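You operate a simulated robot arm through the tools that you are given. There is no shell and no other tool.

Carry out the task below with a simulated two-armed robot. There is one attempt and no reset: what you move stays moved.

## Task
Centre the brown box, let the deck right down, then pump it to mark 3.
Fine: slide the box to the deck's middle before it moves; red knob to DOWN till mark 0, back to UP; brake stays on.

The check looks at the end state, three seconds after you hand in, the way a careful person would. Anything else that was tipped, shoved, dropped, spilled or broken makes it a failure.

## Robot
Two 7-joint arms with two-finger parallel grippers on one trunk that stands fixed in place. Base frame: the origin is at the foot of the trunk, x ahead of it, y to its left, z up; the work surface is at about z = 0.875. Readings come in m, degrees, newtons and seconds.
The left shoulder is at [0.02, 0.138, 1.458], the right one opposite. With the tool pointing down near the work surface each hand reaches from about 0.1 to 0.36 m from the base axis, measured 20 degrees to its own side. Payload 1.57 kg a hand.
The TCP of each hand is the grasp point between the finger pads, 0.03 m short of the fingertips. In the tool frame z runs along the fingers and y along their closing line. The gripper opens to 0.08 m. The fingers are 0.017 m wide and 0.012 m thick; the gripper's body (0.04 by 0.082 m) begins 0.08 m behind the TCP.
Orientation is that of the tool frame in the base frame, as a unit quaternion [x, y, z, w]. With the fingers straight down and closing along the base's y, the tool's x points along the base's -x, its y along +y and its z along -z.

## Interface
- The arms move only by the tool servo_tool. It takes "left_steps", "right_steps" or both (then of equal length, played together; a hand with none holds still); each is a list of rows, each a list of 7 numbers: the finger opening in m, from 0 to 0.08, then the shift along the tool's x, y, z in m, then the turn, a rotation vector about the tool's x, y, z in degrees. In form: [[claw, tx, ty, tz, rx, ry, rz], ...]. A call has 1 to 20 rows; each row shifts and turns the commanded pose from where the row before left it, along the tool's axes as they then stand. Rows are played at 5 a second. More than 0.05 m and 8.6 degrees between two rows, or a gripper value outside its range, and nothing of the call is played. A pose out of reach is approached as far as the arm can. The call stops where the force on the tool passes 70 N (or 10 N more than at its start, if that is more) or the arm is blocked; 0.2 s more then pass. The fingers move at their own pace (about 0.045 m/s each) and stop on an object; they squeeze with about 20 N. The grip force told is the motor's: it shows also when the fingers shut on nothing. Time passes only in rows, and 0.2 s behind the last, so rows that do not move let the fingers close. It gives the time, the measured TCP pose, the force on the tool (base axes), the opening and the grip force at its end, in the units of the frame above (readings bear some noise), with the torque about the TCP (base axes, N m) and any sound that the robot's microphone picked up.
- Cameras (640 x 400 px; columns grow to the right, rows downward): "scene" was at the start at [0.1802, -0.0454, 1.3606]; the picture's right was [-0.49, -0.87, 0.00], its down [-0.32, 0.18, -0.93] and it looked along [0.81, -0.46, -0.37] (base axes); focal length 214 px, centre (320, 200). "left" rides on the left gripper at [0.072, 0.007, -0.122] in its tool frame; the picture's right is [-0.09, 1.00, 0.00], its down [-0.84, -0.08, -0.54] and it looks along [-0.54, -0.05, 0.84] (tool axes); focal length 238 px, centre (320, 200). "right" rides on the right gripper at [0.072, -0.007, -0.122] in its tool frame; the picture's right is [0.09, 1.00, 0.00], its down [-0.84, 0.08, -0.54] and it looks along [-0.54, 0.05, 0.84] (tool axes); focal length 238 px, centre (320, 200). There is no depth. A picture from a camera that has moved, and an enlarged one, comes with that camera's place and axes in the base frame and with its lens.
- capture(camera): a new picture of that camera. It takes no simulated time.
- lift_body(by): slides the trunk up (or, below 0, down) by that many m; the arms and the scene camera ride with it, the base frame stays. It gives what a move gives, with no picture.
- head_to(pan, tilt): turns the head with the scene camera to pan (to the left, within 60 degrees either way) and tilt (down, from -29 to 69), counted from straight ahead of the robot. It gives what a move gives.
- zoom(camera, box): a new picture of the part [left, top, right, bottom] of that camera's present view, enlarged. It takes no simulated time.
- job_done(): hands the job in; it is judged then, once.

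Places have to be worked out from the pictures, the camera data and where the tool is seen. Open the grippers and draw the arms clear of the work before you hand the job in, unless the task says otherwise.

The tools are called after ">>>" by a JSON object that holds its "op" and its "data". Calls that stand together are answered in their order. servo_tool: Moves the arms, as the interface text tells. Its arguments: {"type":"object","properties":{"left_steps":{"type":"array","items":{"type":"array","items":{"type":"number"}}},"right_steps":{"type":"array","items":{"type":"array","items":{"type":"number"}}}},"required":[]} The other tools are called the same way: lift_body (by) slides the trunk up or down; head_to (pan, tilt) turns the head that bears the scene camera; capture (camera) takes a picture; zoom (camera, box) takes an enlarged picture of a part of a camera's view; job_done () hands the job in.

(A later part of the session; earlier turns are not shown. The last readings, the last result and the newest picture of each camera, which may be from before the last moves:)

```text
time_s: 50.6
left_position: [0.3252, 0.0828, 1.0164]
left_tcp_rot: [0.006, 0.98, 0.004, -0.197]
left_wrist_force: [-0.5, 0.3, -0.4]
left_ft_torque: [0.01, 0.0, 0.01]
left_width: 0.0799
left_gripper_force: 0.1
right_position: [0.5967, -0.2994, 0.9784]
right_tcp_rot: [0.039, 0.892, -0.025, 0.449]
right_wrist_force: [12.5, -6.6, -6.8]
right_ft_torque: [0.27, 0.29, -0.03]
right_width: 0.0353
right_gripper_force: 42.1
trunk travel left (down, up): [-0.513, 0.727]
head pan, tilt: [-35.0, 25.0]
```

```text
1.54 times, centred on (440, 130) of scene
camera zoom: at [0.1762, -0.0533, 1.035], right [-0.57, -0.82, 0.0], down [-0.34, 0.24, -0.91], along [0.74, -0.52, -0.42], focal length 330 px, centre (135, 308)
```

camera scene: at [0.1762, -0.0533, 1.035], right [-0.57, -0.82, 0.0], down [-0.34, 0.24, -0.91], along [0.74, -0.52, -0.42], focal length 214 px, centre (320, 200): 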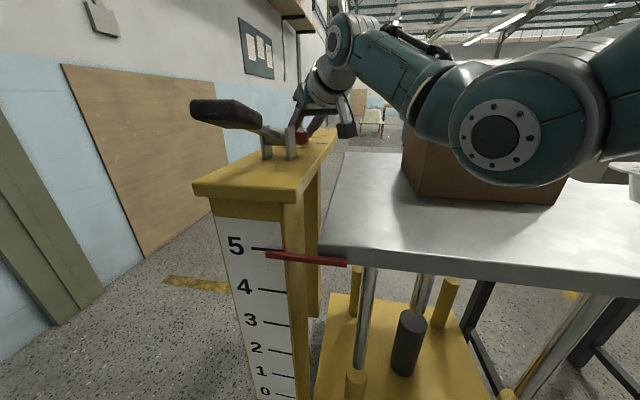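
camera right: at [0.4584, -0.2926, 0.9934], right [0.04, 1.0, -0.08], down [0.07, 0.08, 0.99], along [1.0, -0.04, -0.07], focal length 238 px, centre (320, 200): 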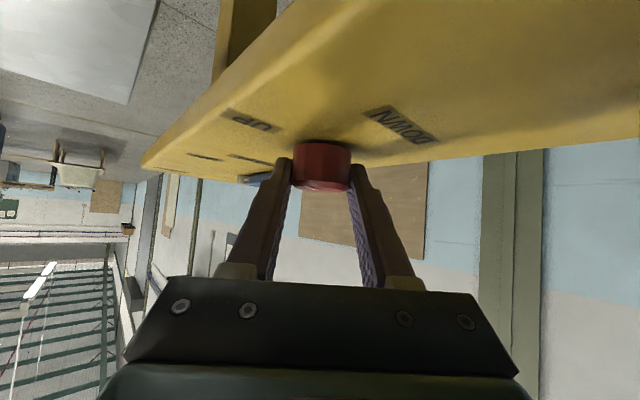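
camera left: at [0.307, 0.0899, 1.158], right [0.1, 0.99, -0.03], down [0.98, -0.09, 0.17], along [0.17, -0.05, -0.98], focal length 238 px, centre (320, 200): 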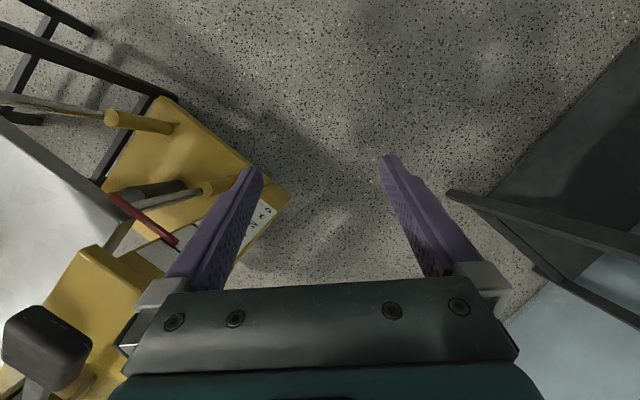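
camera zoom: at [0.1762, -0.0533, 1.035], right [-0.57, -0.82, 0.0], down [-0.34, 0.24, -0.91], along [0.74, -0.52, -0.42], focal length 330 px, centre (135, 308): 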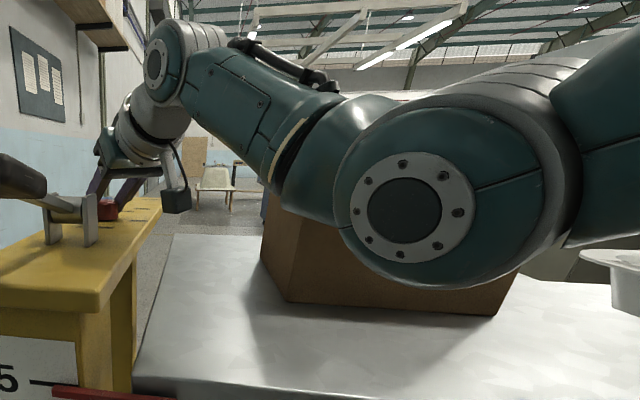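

The elbow is at about [0.23,-0.245,1.015], clear of the box and the deck, and the torque is low, so the knob probably followed. I release, swing back 24° around the knob, and look before regripping.

>>> {"op": "servo_tool", "data": {"right_steps": [[0.06, 0, 0, 0, 0, 0, 0], [0.06, 0, 0, 0, 0, 0, 0], [0.06, 0, -0.00165, 0, -6.4, 0, -4.8], [0.06, 0, -0.00165, 0, -6.4, 0, -4.8], [0.06, 0, -0.00165, 0, -6.4, 0, -4.8], [0.06, 0, 0, 0, 0, 0, 0]]}}

>>> {"op": "capture", "data": {"camera": "right"}}

>>> {"op": "zoom", "data": {"camera": "right", "box": [260, 120, 390, 210]}}

>>> {"op": "capture", "data": {"camera": "scene"}}

```text
time_s: 52.0
left_position: [0.3234, 0.0832, 1.0167]
left_tcp_rot: [0.007, 0.98, 0.004, -0.199]
left_wrist_force: [-0.1, -0.6, -0.1]
left_ft_torque: [0.0, 0.0, 0.04]
left_width: 0.0802
left_gripper_force: 0.1
right_position: [0.5963, -0.3041, 0.9773]
right_tcp_rot: [-0.148, 0.882, 0.07, 0.443]
right_wrist_force: [0.2, 0.1, -0.1]
right_ft_torque: [0.02, 0.01, -0.04]
right_width: 0.0599
right_gripper_force: 0.0
trunk travel left (down, up): [-0.513, 0.727]
head pan, tilt: [-35.0, 25.0]
```

```text
taken
camera right: at [0.4672, -0.3549, 0.994], right [-0.37, 0.92, -0.08], down [0.04, 0.1, 0.99], along [0.93, 0.37, -0.07], focal length 238 px, centre (320, 200)
```

right: 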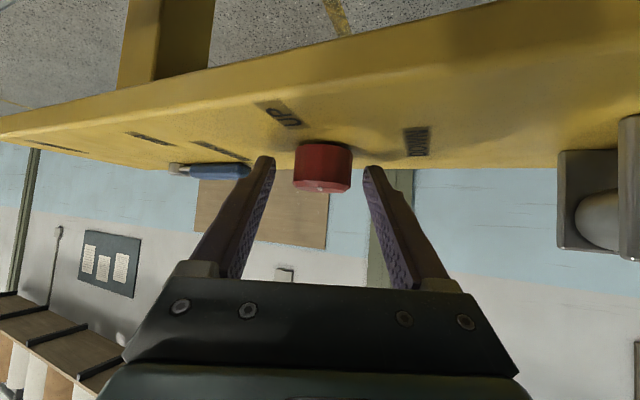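

```text
4.44 times, centred on (325, 165) of right
camera zoom: at [0.4672, -0.3549, 0.994], right [-0.37, 0.92, -0.08], down [0.04, 0.1, 0.99], along [0.93, 0.37, -0.07], focal length 1059 px, centre (298, 356)
```

zoom: 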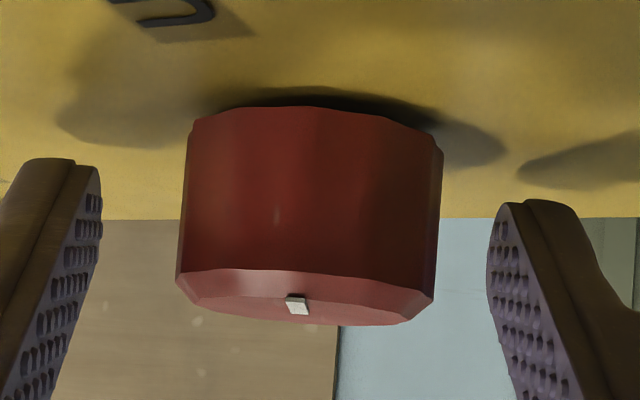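

```text
taken
camera scene: at [0.1748, -0.0525, 1.0348], right [-0.57, -0.82, 0.0], down [-0.35, 0.24, -0.91], along [0.74, -0.52, -0.42], focal length 214 px, centre (320, 200)
```

scene: 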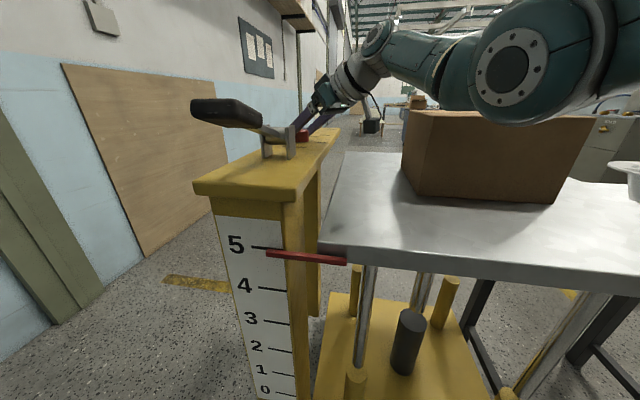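

The white mark now points straight at the wrist camera, i.e. ≈202° instead of 225° — the knob followed the turn. I regrip and turn another ~26° clockwise.

>>> {"op": "servo_tool", "data": {"right_steps": [[0.03, 0, 0, 0, 0, 0, 0], [0.02, 0, 0, 0, 0, 0, 0], [0.0, 0, 0, 0, 0, 0, 0], [0.0, 0, 0.00166, 0, 5.2, 0, 3.9], [0.0, 0, 0.00166, 0, 5.2, 0, 3.9], [0.0, 0, 0.00166, 0, 5.2, 0, 3.9], [0.0, 0, 0.00166, 0, 5.2, 0, 3.9], [0.0, 0, 0, 0, 0, 0, 0]]}}

>>> {"op": "zoom", "data": {"camera": "right", "box": [260, 120, 390, 210]}}

>>> {"op": "capture", "data": {"camera": "scene"}}

```text
time_s: 53.8
left_position: [0.3236, 0.0813, 1.0157]
left_tcp_rot: [0.006, 0.98, 0.004, -0.199]
left_wrist_force: [-0.5, -0.6, -0.1]
left_ft_torque: [0.01, 0.01, 0.03]
left_width: 0.0802
left_gripper_force: 0.1
right_position: [0.5977, -0.2993, 0.9778]
right_tcp_rot: [0.056, 0.892, -0.035, 0.448]
right_wrist_force: [5.8, -11.6, -0.7]
right_ft_torque: [0.41, 0.33, -0.1]
right_width: 0.0355
right_gripper_force: 41.9
trunk travel left (down, up): [-0.513, 0.727]
head pan, tilt: [-35.0, 25.0]
```

```text
4.44 times, centred on (325, 165) of right
camera zoom: at [0.4575, -0.287, 0.9932], right [0.07, 0.99, -0.09], down [0.07, 0.08, 0.99], along [0.99, -0.08, -0.07], focal length 1059 px, centre (298, 356)
```

zoom: 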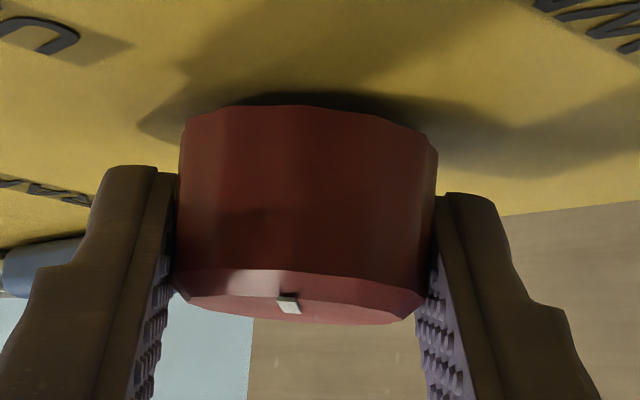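

```text
taken
camera scene: at [0.1755, -0.0542, 1.035], right [-0.57, -0.82, 0.0], down [-0.35, 0.24, -0.91], along [0.74, -0.52, -0.42], focal length 214 px, centre (320, 200)
```

scene: 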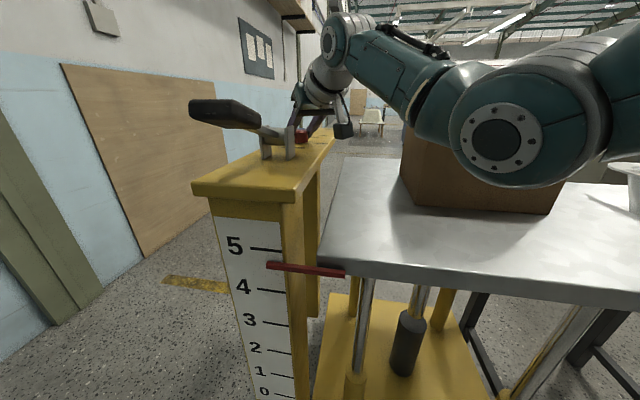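

The deck has begun to sink (pointer just under 5) with the knob about half-way. I release, swing back and take another bite to bring the knob fully to DOWN.

>>> {"op": "servo_tool", "data": {"right_steps": [[0.06, 0, 0, 0, 0, 0, 0], [0.06, 0, 0, 0, 0, 0, 0], [0.06, 0, -0.00166, 0, -5.2, 0, -3.9], [0.06, 0, -0.00166, 0, -5.2, 0, -3.9], [0.06, 0, -0.00166, 0, -5.2, 0, -3.9], [0.06, 0, -0.00166, 0, -5.2, 0, -3.9], [0.06, 0, 0, 0, 0, 0, 0]]}}

>>> {"op": "zoom", "data": {"camera": "right", "box": [260, 120, 390, 210]}}

>>> {"op": "capture", "data": {"camera": "scene"}}

```text
time_s: 55.4
left_position: [0.325, 0.0848, 1.0168]
left_tcp_rot: [0.007, 0.98, 0.005, -0.198]
left_wrist_force: [0.0, 0.2, -0.4]
left_ft_torque: [0.03, 0.0, 0.02]
left_width: 0.0801
left_gripper_force: 0.2
right_position: [0.5969, -0.3023, 0.9779]
right_tcp_rot: [-0.148, 0.882, 0.069, 0.443]
right_wrist_force: [0.6, 0.1, 0.3]
right_ft_torque: [0.02, -0.02, 0.01]
right_width: 0.06
right_gripper_force: 0.0
trunk travel left (down, up): [-0.513, 0.727]
head pan, tilt: [-35.0, 25.0]
```

```text
4.44 times, centred on (325, 165) of right
camera zoom: at [0.4668, -0.3547, 0.9934], right [-0.37, 0.92, -0.08], down [0.04, 0.1, 0.99], along [0.93, 0.37, -0.07], focal length 1059 px, centre (298, 356)
```

zoom: 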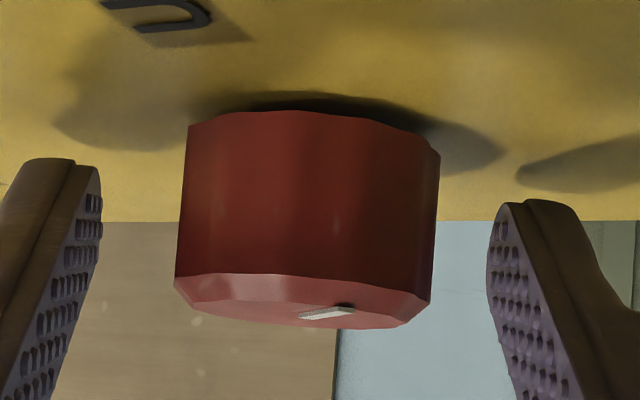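

```text
taken
camera scene: at [0.1748, -0.0525, 1.0348], right [-0.57, -0.82, 0.0], down [-0.35, 0.24, -0.91], along [0.74, -0.52, -0.42], focal length 214 px, centre (320, 200)
```

scene: 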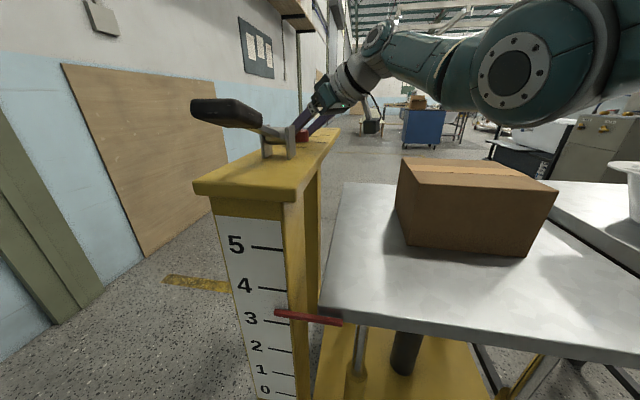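

The deck is at about mark 3.3 and sinking smoothly with the box steady. I regrip and turn another 26° toward DOWN.

>>> {"op": "servo_tool", "data": {"right_steps": [[0.03, 0, 0, 0, 0, 0, 0], [0.02, 0, 0, 0, 0, 0, 0], [0.0, 0, 0, 0, 0, 0, 0], [0.0, 0, 0.00166, 0, 5.2, 0, 3.9], [0.0, 0, 0.00166, 0, 5.2, 0, 3.9], [0.0, 0, 0.00166, 0, 5.2, 0, 3.9], [0.0, 0, 0.00166, 0, 5.2, 0, 3.9], [0.0, 0, 0, 0, 0, 0, 0]]}}

>>> {"op": "zoom", "data": {"camera": "right", "box": [260, 120, 390, 210]}}

>>> {"op": "capture", "data": {"camera": "scene"}}

```text
time_s: 57.2
left_position: [0.3242, 0.0835, 1.0164]
left_tcp_rot: [0.006, 0.98, 0.003, -0.198]
left_wrist_force: [0.1, -0.4, 0.2]
left_ft_torque: [-0.04, -0.03, -0.01]
left_width: 0.0801
left_gripper_force: 0.2
right_position: [0.5967, -0.2992, 0.9776]
right_tcp_rot: [0.055, 0.892, -0.033, 0.447]
right_wrist_force: [10.1, -11.7, -6.7]
right_ft_torque: [0.57, 0.3, -0.07]
right_width: 0.0355
right_gripper_force: 41.9
trunk travel left (down, up): [-0.513, 0.727]
head pan, tilt: [-35.0, 25.0]
```

```text
4.44 times, centred on (325, 165) of right
camera zoom: at [0.457, -0.2869, 0.9929], right [0.07, 0.99, -0.08], down [0.08, 0.08, 0.99], along [0.99, -0.08, -0.07], focal length 1059 px, centre (298, 356)
```

zoom: 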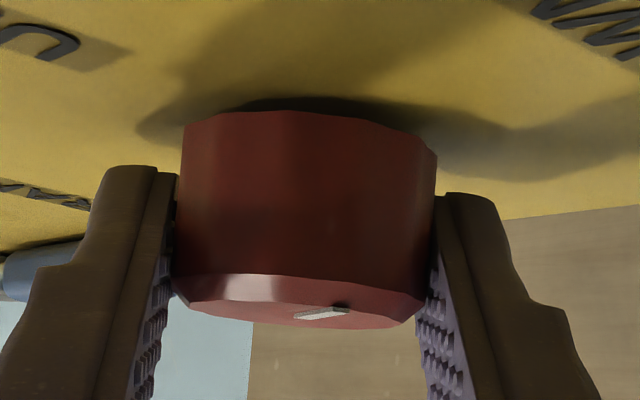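

```text
taken
camera scene: at [0.1757, -0.0539, 1.0349], right [-0.57, -0.82, 0.0], down [-0.35, 0.24, -0.91], along [0.74, -0.52, -0.42], focal length 214 px, centre (320, 200)
```

scene: 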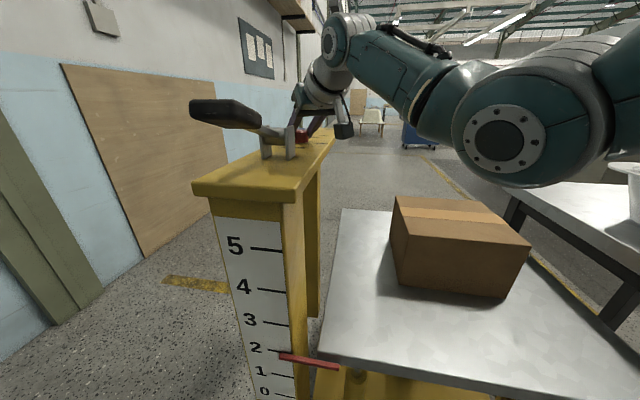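

Pointer is near 1.8 and the knob at ~150°. One more bite of ~18° should put it on DOWN.

>>> {"op": "servo_tool", "data": {"right_steps": [[0.06, 0, 0, 0, 0, 0, 0], [0.06, 0, 0, 0, 0, 0, 0], [0.06, 0, -0.00166, 0, -5.2, 0, -3.9], [0.06, 0, -0.00166, 0, -5.2, 0, -3.9], [0.06, 0, -0.00166, 0, -5.2, 0, -3.9], [0.06, 0, -0.00166, 0, -5.2, 0, -3.9], [0.03, 0, 0, 0, 0, 0, 0], [0.02, 0, 0, 0, 0, 0, 0], [0.0, 0, 0, 0, 0, 0, 0], [0.0, 0, 0.00166, 0, 5.2, 0, 3.9], [0.0, 0, 0.00166, 0, 5.2, 0, 3.9], [0.0, 0, 0.00166, 0, 5.2, 0, 3.9], [0.0, 0, 0, 0, 0, 0, 0]]}}

>>> {"op": "zoom", "data": {"camera": "right", "box": [260, 120, 390, 210]}}

>>> {"op": "capture", "data": {"camera": "scene"}}

```text
time_s: 60.0
left_position: [0.3229, 0.0825, 1.0175]
left_tcp_rot: [0.006, 0.98, 0.004, -0.198]
left_wrist_force: [-0.8, -0.3, -1.1]
left_ft_torque: [0.02, 0.05, 0.04]
left_width: 0.0802
left_gripper_force: 0.0
right_position: [0.5949, -0.3, 0.9772]
right_tcp_rot: [0.004, 0.894, -0.007, 0.449]
right_wrist_force: [6.0, -5.5, -5.1]
right_ft_torque: [0.55, -0.23, 0.15]
right_width: 0.0354
right_gripper_force: 42.2
trunk travel left (down, up): [-0.513, 0.727]
head pan, tilt: [-35.0, 25.0]
```

```text
4.44 times, centred on (325, 165) of right
camera zoom: at [0.4549, -0.304, 0.9935], right [-0.04, 1.0, -0.08], down [0.07, 0.09, 0.99], along [1.0, 0.03, -0.07], focal length 1059 px, centre (298, 356)
```

zoom: 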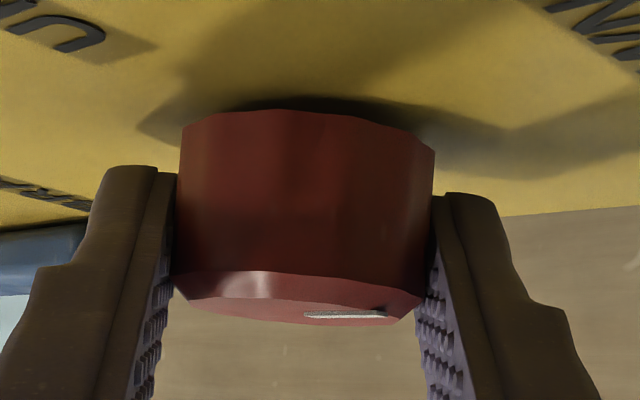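

```text
taken
camera scene: at [0.1755, -0.0531, 1.0349], right [-0.57, -0.82, 0.0], down [-0.35, 0.24, -0.91], along [0.74, -0.52, -0.42], focal length 214 px, centre (320, 200)
```

scene: 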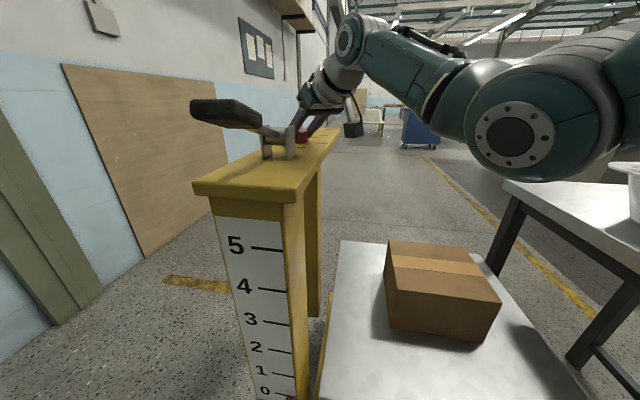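

The pointer looks to be at 0 now. I tilt the head to verify the mark plate and check the knob's position.

>>> {"op": "head_to", "data": {"pan": -35, "tilt": 45}}

>>> {"op": "capture", "data": {"camera": "scene"}}

>>> {"op": "zoom", "data": {"camera": "scene", "box": [200, 150, 360, 400]}}

```text
time_s: 60.8
left_position: [0.3247, 0.0826, 1.0162]
left_tcp_rot: [0.007, 0.98, 0.005, -0.199]
left_wrist_force: [-0.2, -0.3, -0.2]
left_ft_torque: [0.0, 0.0, -0.03]
left_width: 0.0798
left_gripper_force: 0.1
right_position: [0.5946, -0.3001, 0.9782]
right_tcp_rot: [0.004, 0.894, -0.008, 0.448]
right_wrist_force: [7.4, -7.3, -6.5]
right_ft_torque: [0.32, -0.69, -0.01]
right_width: 0.0357
right_gripper_force: 42.6
trunk travel left (down, up): [-0.513, 0.727]
head pan, tilt: [-35.0, 45.0]
```

```text
taken
camera scene: at [0.1666, -0.0471, 1.0044], right [-0.57, -0.82, 0.0], down [-0.58, 0.4, -0.71], along [0.58, -0.41, -0.71], focal length 214 px, centre (320, 200)
```

scene: 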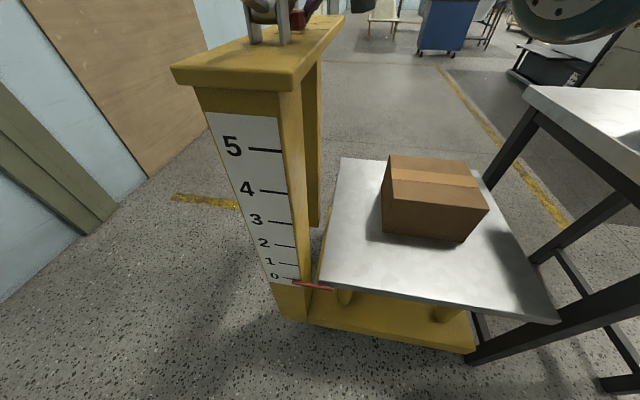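

```text
1.60 times, centred on (280, 275) of scene
camera zoom: at [0.1666, -0.0471, 1.0044], right [-0.57, -0.82, 0.0], down [-0.58, 0.4, -0.71], along [0.58, -0.41, -0.71], focal length 343 px, centre (384, 80)
```

zoom: 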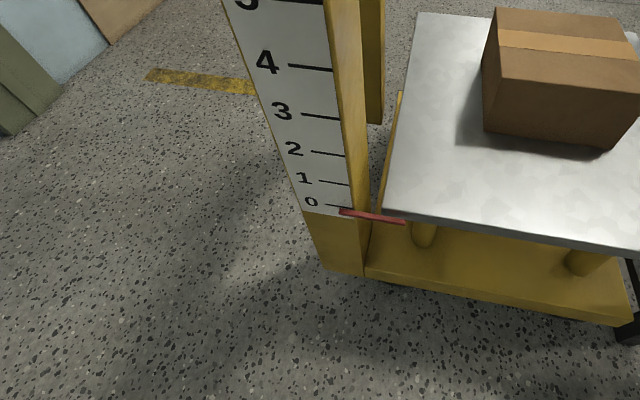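

The pointer is at 0 and the deck is fully down with the box still centred. Now I turn the knob back counter-clockwise toward UP: first ~20° with the present grip, then release and look.

>>> {"op": "servo_tool", "data": {"right_steps": [[0.0, 0, -0.0016, 0, -5.2, 0, -3.9], [0.0, 0, -0.0016, 0, -5.2, 0, -3.9], [0.0, 0, -0.0016, 0, -5.2, 0, -3.9], [0.0, 0, 0, 0, 0, 0, 0], [0.06, 0, 0, 0, 0, 0, 0], [0.06, 0, 0, 0, 0, 0, 0]]}}

>>> {"op": "zoom", "data": {"camera": "right", "box": [260, 120, 390, 210]}}

>>> {"op": "servo_tool", "data": {"right_steps": [[0.06, -0.016, 0, -0.012, 0, 0, 0], [0.06, -0.016, 0, -0.012, 0, 0, 0], [0.06, 0, 0, 0, 0, 0, 0]]}}

>>> {"op": "zoom", "data": {"camera": "right", "box": [230, 60, 430, 200]}}

```text
time_s: 62.2
left_position: [0.3247, 0.083, 1.0172]
left_tcp_rot: [0.007, 0.98, 0.004, -0.199]
left_wrist_force: [-1.0, -0.4, 0.3]
left_ft_torque: [0.03, 0.01, 0.02]
left_width: 0.0802
left_gripper_force: 0.1
right_position: [0.5948, -0.3037, 0.9772]
right_tcp_rot: [-0.148, 0.882, 0.068, 0.442]
right_wrist_force: [-0.6, -0.7, -0.5]
right_ft_torque: [0.02, 0.02, -0.02]
right_width: 0.06
right_gripper_force: 0.1
trunk travel left (down, up): [-0.513, 0.727]
head pan, tilt: [-35.0, 45.0]
```

```text
4.44 times, centred on (325, 165) of right
camera zoom: at [0.465, -0.3542, 0.993], right [-0.37, 0.92, -0.08], down [0.04, 0.1, 0.99], along [0.93, 0.37, -0.07], focal length 1059 px, centre (298, 356)
```

zoom: 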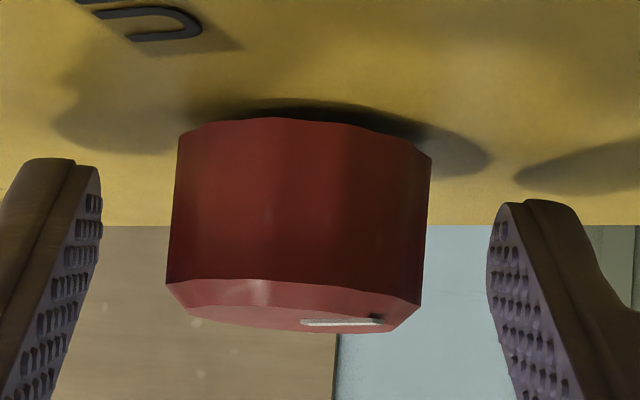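

```text
time_s: 63.0
left_position: [0.3242, 0.0833, 1.0163]
left_tcp_rot: [0.006, 0.98, 0.005, -0.199]
left_wrist_force: [0.4, -0.6, 0.3]
left_ft_torque: [-0.02, 0.02, -0.02]
left_width: 0.0802
left_gripper_force: 0.1
right_position: [0.5939, -0.3053, 1.0179]
right_tcp_rot: [-0.148, 0.882, 0.068, 0.442]
right_wrist_force: [0.0, 0.0, 0.2]
right_ft_torque: [0.02, 0.0, -0.01]
right_width: 0.06
right_gripper_force: 0.1
trunk travel left (down, up): [-0.513, 0.727]
head pan, tilt: [-35.0, 45.0]
```

```text
2.86 times, centred on (330, 130) of right
camera zoom: at [0.4637, -0.3549, 1.0341], right [-0.37, 0.92, -0.08], down [0.04, 0.1, 0.99], along [0.93, 0.37, -0.07], focal length 681 px, centre (291, 400)
```

zoom: 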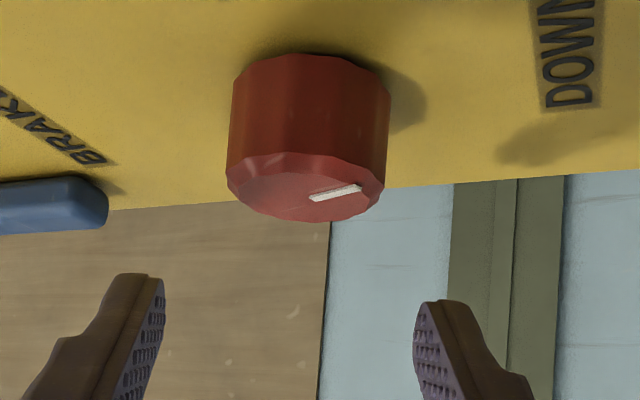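

From this better angle the mark points at ≈145°, so ~80° counter-clockwise remain. I descend, swing clockwise with open fingers, grip and turn back 26°.

>>> {"op": "servo_tool", "data": {"right_steps": [[0.06, 0.016, 0, 0.012, 0, 0, 0], [0.06, 0.016, 0, 0.012, 0, 0, 0], [0.06, 0, 0.00166, 0, 5.2, 0, 3.9], [0.06, 0, 0.00166, 0, 5.2, 0, 3.9], [0.06, 0, 0.00166, 0, 5.2, 0, 3.9], [0.06, 0, 0.00166, 0, 5.2, 0, 3.9], [0.03, 0, 0, 0, 0, 0, 0], [0.02, 0, 0, 0, 0, 0, 0], [0.0, 0, 0, 0, 0, 0, 0]]}}

>>> {"op": "servo_tool", "data": {"right_steps": [[0.0, 0, -0.00166, 0, -5.2, 0, -3.9], [0.0, 0, -0.00166, 0, -5.2, 0, -3.9], [0.0, 0, -0.00166, 0, -5.2, 0, -3.9], [0.0, 0, -0.00166, 0, -5.2, 0, -3.9], [0.0, 0, 0, 0, 0, 0, 0]]}}

>>> {"op": "zoom", "data": {"camera": "right", "box": [260, 120, 390, 210]}}

```text
time_s: 65.0
left_position: [0.3241, 0.0833, 1.0173]
left_tcp_rot: [0.007, 0.98, 0.004, -0.198]
left_wrist_force: [0.4, -0.3, 1.0]
left_ft_torque: [0.01, -0.03, -0.01]
left_width: 0.0798
left_gripper_force: 0.0
right_position: [0.594, -0.2989, 0.9785]
right_tcp_rot: [0.055, 0.892, -0.033, 0.447]
right_wrist_force: [0.6, -8.3, -1.3]
right_ft_torque: [0.1, -0.21, -0.08]
right_width: 0.0357
right_gripper_force: 20.6
trunk travel left (down, up): [-0.513, 0.727]
head pan, tilt: [-35.0, 45.0]
```

```text
time_s: 66.2
left_position: [0.324, 0.0828, 1.0167]
left_tcp_rot: [0.007, 0.98, 0.005, -0.198]
left_wrist_force: [-0.4, 0.0, 0.0]
left_ft_torque: [0.01, 0.0, -0.03]
left_width: 0.0799
left_gripper_force: 0.2
right_position: [0.5938, -0.3037, 0.9781]
right_tcp_rot: [-0.148, 0.882, 0.069, 0.442]
right_wrist_force: [0.8, -2.5, 1.3]
right_ft_torque: [0.29, 0.85, -0.04]
right_width: 0.0352
right_gripper_force: 42.3
trunk travel left (down, up): [-0.513, 0.727]
head pan, tilt: [-35.0, 45.0]
```

```text
4.44 times, centred on (325, 165) of right
camera zoom: at [0.4641, -0.355, 0.9938], right [-0.37, 0.92, -0.08], down [0.04, 0.1, 0.99], along [0.93, 0.37, -0.07], focal length 1059 px, centre (298, 356)
```

zoom: 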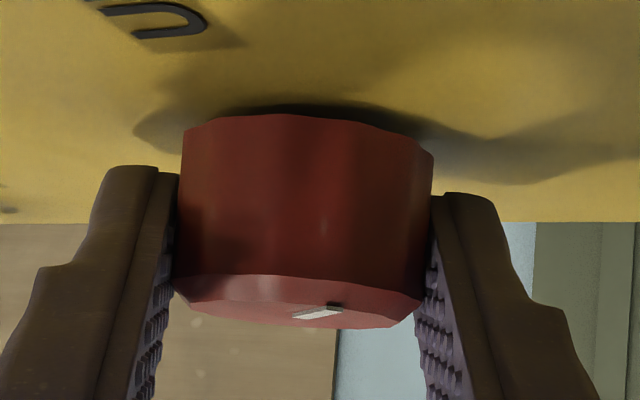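

The mark has moved to ≈165°. I repeat the bite: release, swing clockwise, grip, turn counter-clockwise.

>>> {"op": "servo_tool", "data": {"right_steps": [[0.06, 0, 0, 0, 0, 0, 0], [0.06, 0, 0, 0, 0, 0, 0], [0.06, 0, 0.00166, 0, 5.2, 0, 3.9], [0.06, 0, 0.00166, 0, 5.2, 0, 3.9], [0.06, 0, 0.00166, 0, 5.2, 0, 3.9], [0.06, 0, 0.00166, 0, 5.2, 0, 3.9], [0.03, 0, 0, 0, 0, 0, 0], [0.02, 0, 0, 0, 0, 0, 0], [0.0, 0, 0, 0, 0, 0, 0], [0.0, 0, 0, 0, 0, 0, 0], [0.0, 0, -0.00166, 0, -5.2, 0, -3.9], [0.0, 0, -0.00166, 0, -5.2, 0, -3.9], [0.0, 0, -0.00166, 0, -5.2, 0, -3.9], [0.0, 0, -0.00166, 0, -5.2, 0, -3.9], [0.0, 0, 0, 0, 0, 0, 0]]}}

>>> {"op": "zoom", "data": {"camera": "right", "box": [260, 120, 390, 210]}}

```text
time_s: 69.4
left_position: [0.3239, 0.0827, 1.0172]
left_tcp_rot: [0.007, 0.98, 0.005, -0.198]
left_wrist_force: [-0.1, 0.2, 0.3]
left_ft_torque: [0.01, 0.0, 0.01]
left_width: 0.0799
left_gripper_force: 0.0
right_position: [0.5925, -0.3036, 0.9779]
right_tcp_rot: [-0.148, 0.882, 0.069, 0.443]
right_wrist_force: [-2.1, -2.9, 4.5]
right_ft_torque: [0.35, 0.54, 0.03]
right_width: 0.0353
right_gripper_force: 41.6
trunk travel left (down, up): [-0.513, 0.727]
head pan, tilt: [-35.0, 45.0]
```

```text
4.44 times, centred on (325, 165) of right
camera zoom: at [0.4636, -0.3551, 0.9939], right [-0.37, 0.92, -0.08], down [0.04, 0.1, 0.99], along [0.93, 0.37, -0.07], focal length 1059 px, centre (298, 356)
```

zoom: 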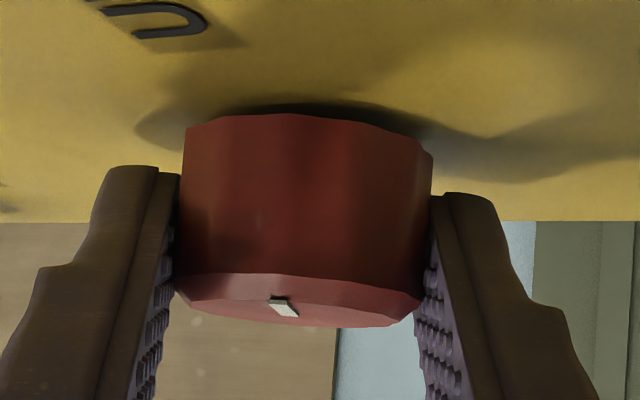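

The mark now points at ≈215°. I release and raise a little to see how close it is to UP.

>>> {"op": "servo_tool", "data": {"right_steps": [[0.06, 0, 0, 0, 0, 0, 0], [0.06, 0, 0, 0, 0, 0, 0], [0.06, -0.016, 0, -0.012, 0, 0, 0], [0.06, -0.016, 0, -0.012, 0, 0, 0], [0.06, 0, 0, 0, 0, 0, 0]]}}

>>> {"op": "zoom", "data": {"camera": "right", "box": [230, 60, 430, 200]}}

>>> {"op": "capture", "data": {"camera": "scene"}}

```text
time_s: 70.6
left_position: [0.3235, 0.0834, 1.0167]
left_tcp_rot: [0.007, 0.98, 0.005, -0.199]
left_wrist_force: [0.3, 0.0, -0.3]
left_ft_torque: [0.0, -0.01, 0.02]
left_width: 0.0802
left_gripper_force: 0.0
right_position: [0.5935, -0.304, 1.0177]
right_tcp_rot: [-0.149, 0.882, 0.069, 0.441]
right_wrist_force: [0.0, -0.9, -0.1]
right_ft_torque: [0.04, -0.01, 0.04]
right_width: 0.0601
right_gripper_force: 0.2
trunk travel left (down, up): [-0.513, 0.727]
head pan, tilt: [-35.0, 45.0]
```

```text
2.86 times, centred on (330, 130) of right
camera zoom: at [0.4641, -0.3546, 1.0332], right [-0.37, 0.92, -0.08], down [0.04, 0.1, 0.99], along [0.93, 0.37, -0.07], focal length 681 px, centre (291, 400)
```

zoom: 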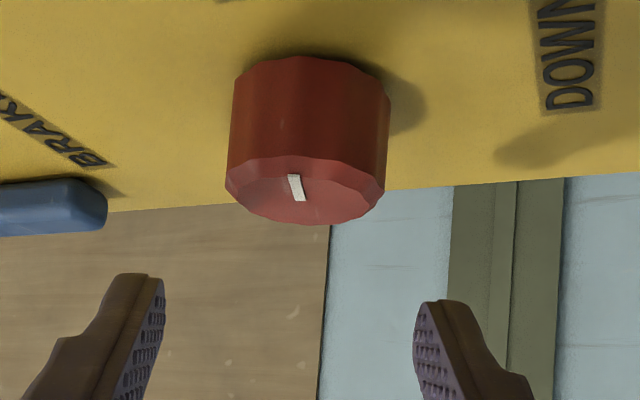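

```text
taken
camera scene: at [0.1659, -0.0463, 1.0042], right [-0.57, -0.82, 0.0], down [-0.58, 0.41, -0.71], along [0.58, -0.41, -0.71], focal length 214 px, centre (320, 200)
```

scene: 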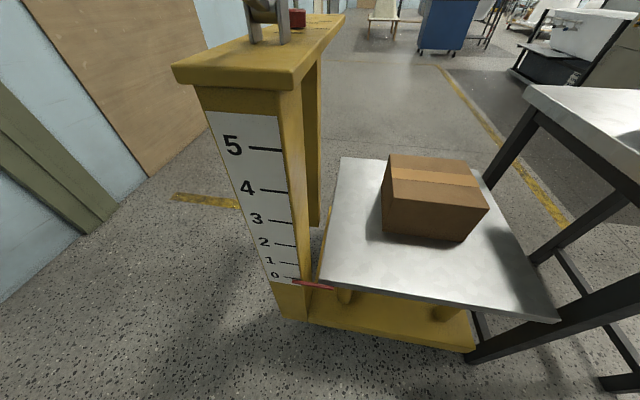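

The mark is at ≈209°, ~16° short of UP. One more bite of ~20°.

>>> {"op": "servo_tool", "data": {"right_steps": [[0.06, 0.016, 0, 0.012, 0, 0, 0], [0.06, 0.016, 0, 0.012, 0, 0, 0], [0.06, 0, 0.00166, 0, 5.2, 0, 3.9], [0.06, 0, 0.00166, 0, 5.2, 0, 3.9], [0.06, 0, 0.00166, 0, 5.2, 0, 3.9], [0.03, 0, 0, 0, 0, 0, 0], [0.02, 0, 0, 0, 0, 0, 0], [0.0, 0, 0, 0, 0, 0, 0], [0.0, 0, 0, 0, 0, 0, 0], [0.0, 0, -0.00166, 0, -5.2, 0, -3.9], [0.0, 0, -0.00166, 0, -5.2, 0, -3.9], [0.0, 0, -0.00166, 0, -5.2, 0, -3.9], [0.0, 0, 0, 0, 0, 0, 0]]}}

>>> {"op": "servo_tool", "data": {"right_steps": [[0.06, 0, 0, 0, 0, 0, 0], [0.06, 0, 0, 0, 0, 0, 0], [0.06, -0.016, 0, -0.012, 0, 0, 0], [0.06, -0.016, 0, -0.012, 0, 0, 0], [0.06, 0, 0, 0, 0, 0, 0]]}}

>>> {"op": "zoom", "data": {"camera": "right", "box": [230, 60, 430, 200]}}

```text
time_s: 73.4
left_position: [0.3235, 0.0833, 1.0166]
left_tcp_rot: [0.006, 0.98, 0.005, -0.199]
left_wrist_force: [-0.5, 0.7, 0.0]
left_ft_torque: [-0.01, -0.01, -0.01]
left_width: 0.0802
left_gripper_force: 0.1
right_position: [0.5923, -0.3051, 0.9775]
right_tcp_rot: [-0.148, 0.882, 0.07, 0.443]
right_wrist_force: [0.8, -5.4, -0.5]
right_ft_torque: [0.78, 0.17, -0.59]
right_width: 0.0356
right_gripper_force: 42.1
trunk travel left (down, up): [-0.513, 0.727]
head pan, tilt: [-35.0, 45.0]
```

```text
time_s: 74.6
left_position: [0.3247, 0.0838, 1.0178]
left_tcp_rot: [0.007, 0.98, 0.005, -0.199]
left_wrist_force: [0.4, 0.1, -0.6]
left_ft_torque: [0.01, 0.02, -0.01]
left_width: 0.0798
left_gripper_force: 0.1
right_position: [0.5921, -0.3036, 1.0186]
right_tcp_rot: [-0.149, 0.883, 0.069, 0.441]
right_wrist_force: [-0.1, 1.1, 0.2]
right_ft_torque: [0.03, 0.0, 0.01]
right_width: 0.0604
right_gripper_force: 0.0
trunk travel left (down, up): [-0.513, 0.727]
head pan, tilt: [-35.0, 45.0]
```

```text
2.86 times, centred on (330, 130) of right
camera zoom: at [0.4625, -0.3548, 1.0339], right [-0.37, 0.92, -0.08], down [0.04, 0.1, 0.99], along [0.93, 0.37, -0.07], focal length 681 px, centre (291, 400)
```

zoom: 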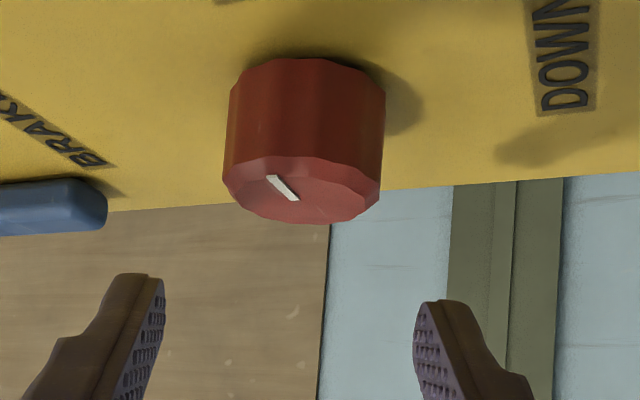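

The mark is at ≈225° (UP) and the turn ended against a stop (0.6 N m), so the valve is closed again; deck stands at 0. Now I prepare the left hand for pumping: straighten its tilt and raise it.

>>> {"op": "servo_tool", "data": {"left_steps": [[0.0, 0.0, 0, -0.01, 0, -8, 0], [0.0, 0, 0, -0.02, 0, -8, 0], [0.0, 0, 0, -0.03, 0, -8, 0], [0.0, 0, 0, -0.03, 0, 0, 0], [0.0, 0, 0, 0, 0, 0, 0]]}}

>>> {"op": "head_to", "data": {"pan": -25, "tilt": 20}}

>>> {"op": "capture", "data": {"camera": "scene"}}

>>> {"op": "capture", "data": {"camera": "left"}}

```text
time_s: 75.5
left_position: [0.322, 0.0824, 1.027]
left_tcp_rot: [0.012, 0.997, 0.01, -0.079]
left_wrist_force: [-1.1, 0.4, 0.4]
left_ft_torque: [0.02, -0.02, 0.02]
left_width: 0.0
left_gripper_force: 0.2
right_position: [0.5927, -0.3041, 1.0184]
right_tcp_rot: [-0.149, 0.882, 0.07, 0.441]
right_wrist_force: [0.5, 0.3, -0.3]
right_ft_torque: [0.0, 0.0, 0.01]
right_width: 0.06
right_gripper_force: 0.1
trunk travel left (down, up): [-0.513, 0.727]
head pan, tilt: [-35.0, 45.0]
stopped in row 4 (left hand): the arm was blocked; the commanded pose is now the measured one
```

```text
time_s: 76.4
left_position: [0.3213, 0.0805, 1.0261]
left_tcp_rot: [0.012, 0.997, 0.01, -0.079]
left_wrist_force: [0.2, 0.5, 0.2]
left_ft_torque: [0.01, 0.02, 0.03]
left_width: 0.0002
left_gripper_force: 20.0
right_position: [0.5919, -0.3039, 1.0181]
right_tcp_rot: [-0.148, 0.882, 0.069, 0.442]
right_wrist_force: [-0.1, -0.1, 0.1]
right_ft_torque: [0.0, 0.03, 0.02]
right_width: 0.0601
right_gripper_force: 0.1
trunk travel left (down, up): [-0.513, 0.727]
head pan, tilt: [-25.0, 20.0]
```

```text
taken
camera scene: at [0.1837, -0.0391, 1.0428], right [-0.42, -0.91, 0.0], down [-0.31, 0.14, -0.94], along [0.85, -0.4, -0.34], focal length 214 px, centre (320, 200)
```

scene: 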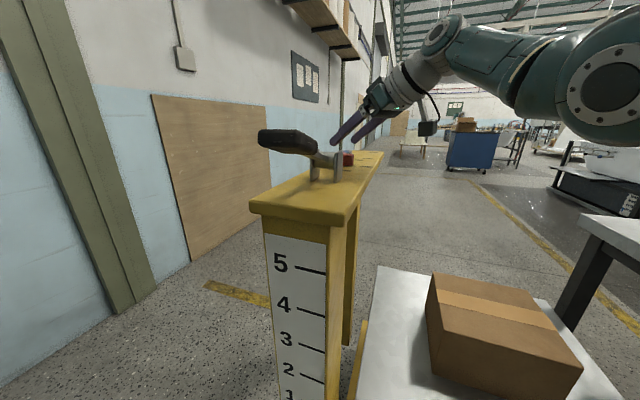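

```text
taken
camera left: at [0.27, 0.0883, 1.1588], right [0.12, 0.99, 0.0], down [0.91, -0.11, 0.4], along [0.4, -0.04, -0.92], focal length 238 px, centre (320, 200)
```

left: 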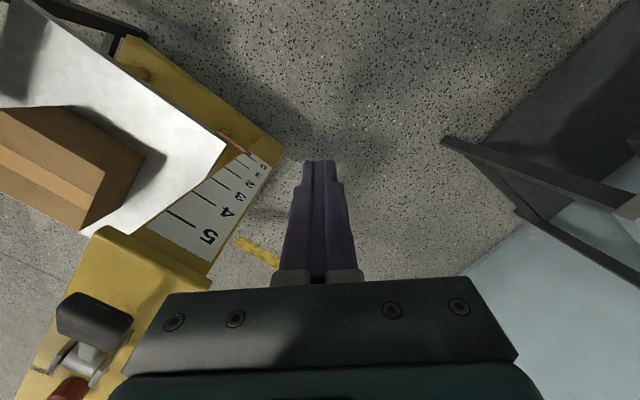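

The left hand is limited close to its shoulder, so I move it outward and up together: about +8 cm in x and +6.5 cm in z while straightening it.

>>> {"op": "servo_tool", "data": {"left_steps": [[0.0, -0.0229, 0.001, -0.0256, 0, 0, 0], [0.0, -0.0229, 0.001, -0.0256, 0, 0, 0], [0.0, -0.0229, 0.001, -0.0256, 0, 0, 0], [0.0, 0, 0, 0, 0, -8, 0], [0.0, 0, 0, 0, 0, -8, 0], [0.0, 0, 0, 0, 0, 0, 0]]}}

>>> {"op": "capture", "data": {"camera": "left"}}

```text
time_s: 77.1
left_position: [0.3631, 0.0859, 1.009]
left_tcp_rot: [0.009, 0.985, 0.009, -0.173]
left_wrist_force: [0.6, 0.1, 0.0]
left_ft_torque: [-0.02, 0.0, -0.01]
left_width: 0.0
left_gripper_force: 20.0
right_position: [0.5935, -0.3034, 1.018]
right_tcp_rot: [-0.147, 0.882, 0.069, 0.442]
right_wrist_force: [-0.1, 0.4, -1.0]
right_ft_torque: [-0.01, -0.01, 0.04]
right_width: 0.0603
right_gripper_force: 0.0
trunk travel left (down, up): [-0.513, 0.727]
head pan, tilt: [-25.0, 20.0]
stopped in row 3 (left hand): the arm was blocked; the commanded pose is now the measured one
```

```text
taken
camera left: at [0.3377, 0.0918, 1.1485], right [0.11, 0.99, -0.02], down [0.97, -0.1, 0.22], along [0.22, -0.04, -0.97], focal length 238 px, centre (320, 200)
```

left: 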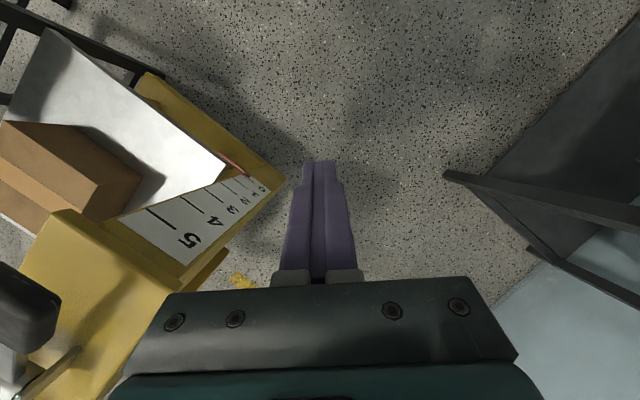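

Blocked again: the wrist cannot go more than ~7 cm above the shoulder. I raise the trunk by 0.12 m instead, which lifts both hands clear of the console.

>>> {"op": "lift_body", "data": {"by": 0.12}}

>>> {"op": "servo_tool", "data": {"left_steps": [[0.0, 0, 0, 0, 0, -8, 0], [0.0, 0, 0, 0, 0, -8, 0], [0.0, 0, 0, 0, 0, -6, 0], [0.0, 0, 0, 0, 0, 0, 0]]}}

>>> {"op": "capture", "data": {"camera": "left"}}

>>> {"op": "capture", "data": {"camera": "scene"}}

```text
time_s: 78.6
left_position: [0.3645, 0.0857, 1.1294]
left_tcp_rot: [0.007, 0.985, 0.01, -0.172]
left_wrist_force: [0.3, 0.1, 0.3]
left_ft_torque: [0.0, -0.01, -0.03]
left_width: 0.0
left_gripper_force: 19.7
right_position: [0.5913, -0.3052, 1.1373]
right_tcp_rot: [-0.148, 0.882, 0.069, 0.442]
right_wrist_force: [-0.2, -0.5, 0.4]
right_ft_torque: [0.0, -0.01, 0.01]
right_width: 0.0599
right_gripper_force: 0.1
trunk travel left (down, up): [-0.633, 0.607]
head pan, tilt: [-25.0, 20.0]
```

```text
time_s: 79.6
left_position: [0.3617, 0.085, 1.1243]
left_tcp_rot: [0.01, 1.0, 0.009, 0.012]
left_wrist_force: [0.7, 0.2, 0.3]
left_ft_torque: [0.01, -0.04, 0.01]
left_width: 0.0002
left_gripper_force: 19.6
right_position: [0.5939, -0.3043, 1.1375]
right_tcp_rot: [-0.148, 0.882, 0.069, 0.442]
right_wrist_force: [0.6, 0.7, -0.3]
right_ft_torque: [-0.02, -0.04, -0.04]
right_width: 0.0599
right_gripper_force: 0.1
trunk travel left (down, up): [-0.633, 0.607]
head pan, tilt: [-25.0, 20.0]
```

```text
taken
camera left: at [0.2869, 0.0919, 1.2446], right [0.12, 0.99, 0.02], down [0.82, -0.11, 0.56], along [0.56, -0.05, -0.83], focal length 238 px, centre (320, 200)
```

left: 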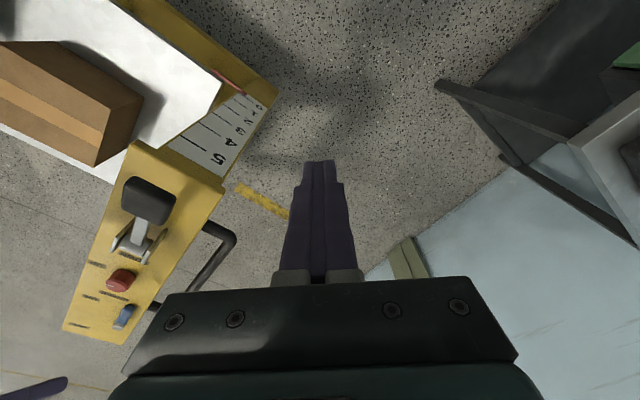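

```text
taken
camera scene: at [0.1837, -0.039, 1.1629], right [-0.42, -0.91, 0.0], down [-0.31, 0.14, -0.94], along [0.85, -0.4, -0.34], focal length 214 px, centre (320, 200)
```

scene: 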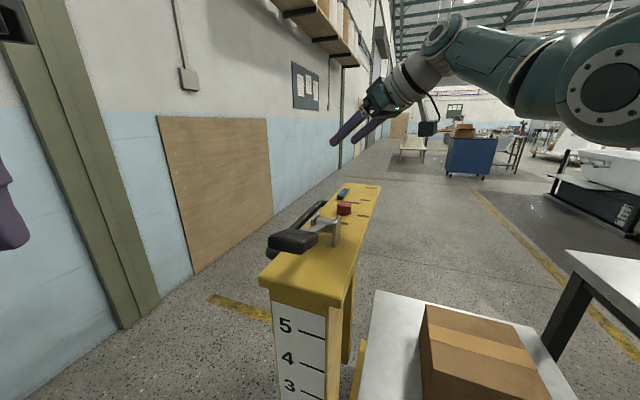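

The left camera sees the lever clearly; both cameras place the pad's top centre at ≈[0.404,-0.108,1.023]. I zoom on it to understand its extents and the lever's angle.

>>> {"op": "zoom", "data": {"camera": "left", "box": [50, 130, 250, 350]}}

>>> {"op": "zoom", "data": {"camera": "scene", "box": [240, 170, 400, 290]}}

```text
1.82 times, centred on (150, 240) of left
camera zoom: at [0.2869, 0.0919, 1.2446], right [0.12, 0.99, 0.02], down [0.82, -0.11, 0.56], along [0.56, -0.05, -0.83], focal length 433 px, centre (629, 127)
```

zoom: 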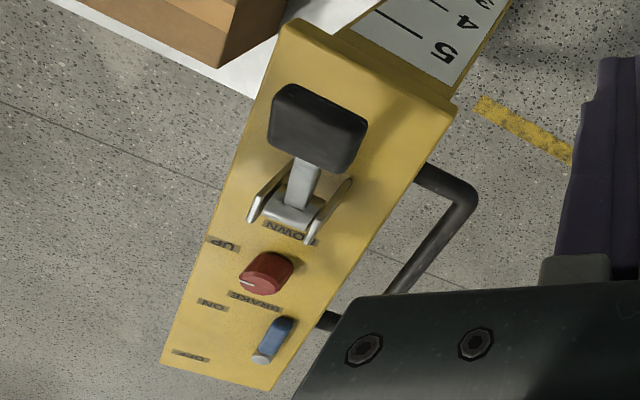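

```text
3.33 times, centred on (320, 230) of scene
camera zoom: at [0.1837, -0.039, 1.1629], right [-0.42, -0.91, 0.0], down [-0.31, 0.14, -0.94], along [0.85, -0.4, -0.34], focal length 715 px, centre (320, 100)
```

zoom: 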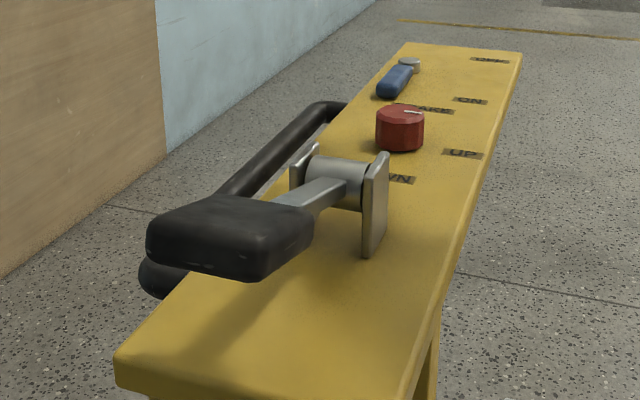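

The pad (≈5 cm wide, dark) hangs ≈5 cm above the console top and the lever slopes up ~15° toward the robot. I bring the left hand, fingers closed, to a point above the pad.

>>> {"op": "servo_tool", "data": {"left_steps": [[0.0, -0.0096, -0.037, 0.0048, 0, 0, 0], [0.0, -0.0096, -0.037, 0.0048, 0, 0, 0], [0.0, -0.0096, -0.037, 0.0048, 0, 0, 0], [0.0, -0.0096, -0.037, 0.0048, 0, 0, 0], [0.0, 0, 0, 0, 0, 0, 0]]}}

>>> {"op": "capture", "data": {"camera": "left"}}

>>> {"op": "capture", "data": {"camera": "scene"}}

```text
time_s: 80.8
left_position: [0.3986, -0.064, 1.1125]
left_tcp_rot: [0.01, 1.0, 0.008, 0.019]
left_wrist_force: [-0.7, 0.2, -0.5]
left_ft_torque: [-0.02, 0.0, 0.02]
left_width: 0.0
left_gripper_force: 20.6
right_position: [0.5924, -0.3044, 1.1365]
right_tcp_rot: [-0.148, 0.882, 0.069, 0.442]
right_wrist_force: [-0.9, 0.1, -0.6]
right_ft_torque: [0.0, 0.0, -0.01]
right_width: 0.0603
right_gripper_force: 0.1
trunk travel left (down, up): [-0.633, 0.607]
head pan, tilt: [-25.0, 20.0]
```

```text
taken
camera left: at [0.323, -0.0569, 1.2314], right [0.11, 0.99, 0.02], down [0.81, -0.1, 0.57], along [0.57, -0.05, -0.82], focal length 238 px, centre (320, 200)
```

left: 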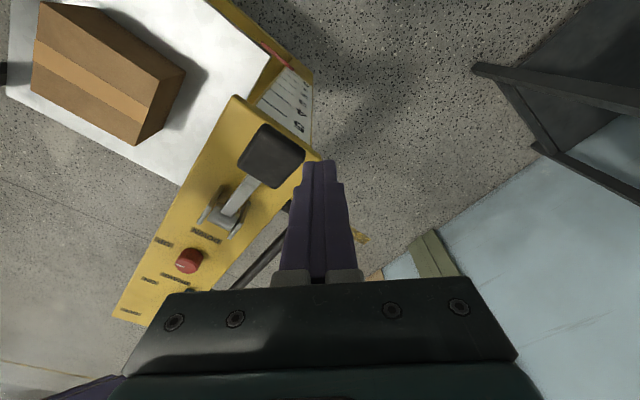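

```text
taken
camera scene: at [0.1837, -0.0392, 1.1629], right [-0.42, -0.91, 0.0], down [-0.31, 0.14, -0.94], along [0.85, -0.4, -0.34], focal length 214 px, centre (320, 200)
```

scene: 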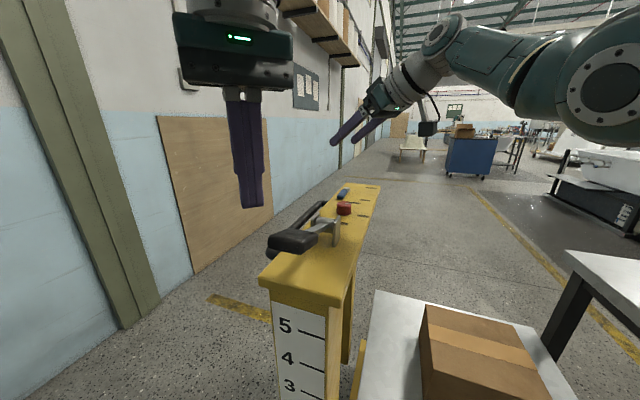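

Pad top re-measured at [0.410,-0.1075,1.022]. I move over it, tilting the fingers ~10° forward-right for reach, tips ~3 cm above the pad.

>>> {"op": "servo_tool", "data": {"left_steps": [[0.0, -0.0047, -0.021, 0.01, 2.6, -4.2, 0], [0.0, -0.0047, -0.021, 0.015, 2.6, -4.2, 0], [0.0, 0, 0, 0, 0, 0, 0]]}}

>>> {"op": "capture", "data": {"camera": "left"}}

>>> {"op": "zoom", "data": {"camera": "scene", "box": [200, 100, 400, 300]}}

```text
time_s: 81.6
left_position: [0.4099, -0.104, 1.0861]
left_tcp_rot: [0.01, 0.995, -0.037, 0.092]
left_wrist_force: [-0.4, -0.9, 0.5]
left_ft_torque: [0.0, 0.01, -0.01]
left_width: 0.0001
left_gripper_force: 19.9
right_position: [0.5911, -0.3035, 1.1377]
right_tcp_rot: [-0.148, 0.882, 0.069, 0.442]
right_wrist_force: [0.0, 0.3, -0.2]
right_ft_torque: [0.03, -0.01, -0.01]
right_width: 0.0601
right_gripper_force: 0.2
trunk travel left (down, up): [-0.633, 0.607]
head pan, tilt: [-25.0, 20.0]
```

```text
taken
camera left: at [0.3176, -0.0872, 1.192], right [0.12, 0.99, -0.06], down [0.72, -0.05, 0.69], along [0.68, -0.12, -0.72], focal length 238 px, centre (320, 200)
```

left: 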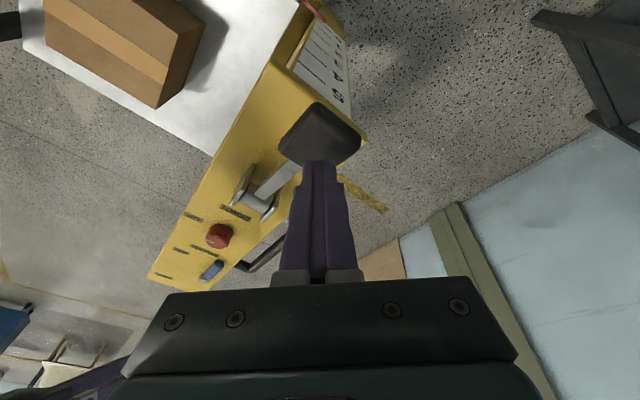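

```text
2.00 times, centred on (300, 200) of scene
camera zoom: at [0.1837, -0.0391, 1.1629], right [-0.42, -0.91, 0.0], down [-0.31, 0.14, -0.94], along [0.85, -0.4, -0.34], focal length 429 px, centre (360, 200)
```

zoom: 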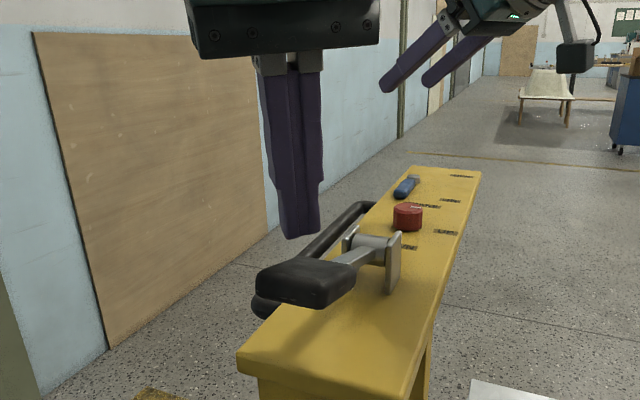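

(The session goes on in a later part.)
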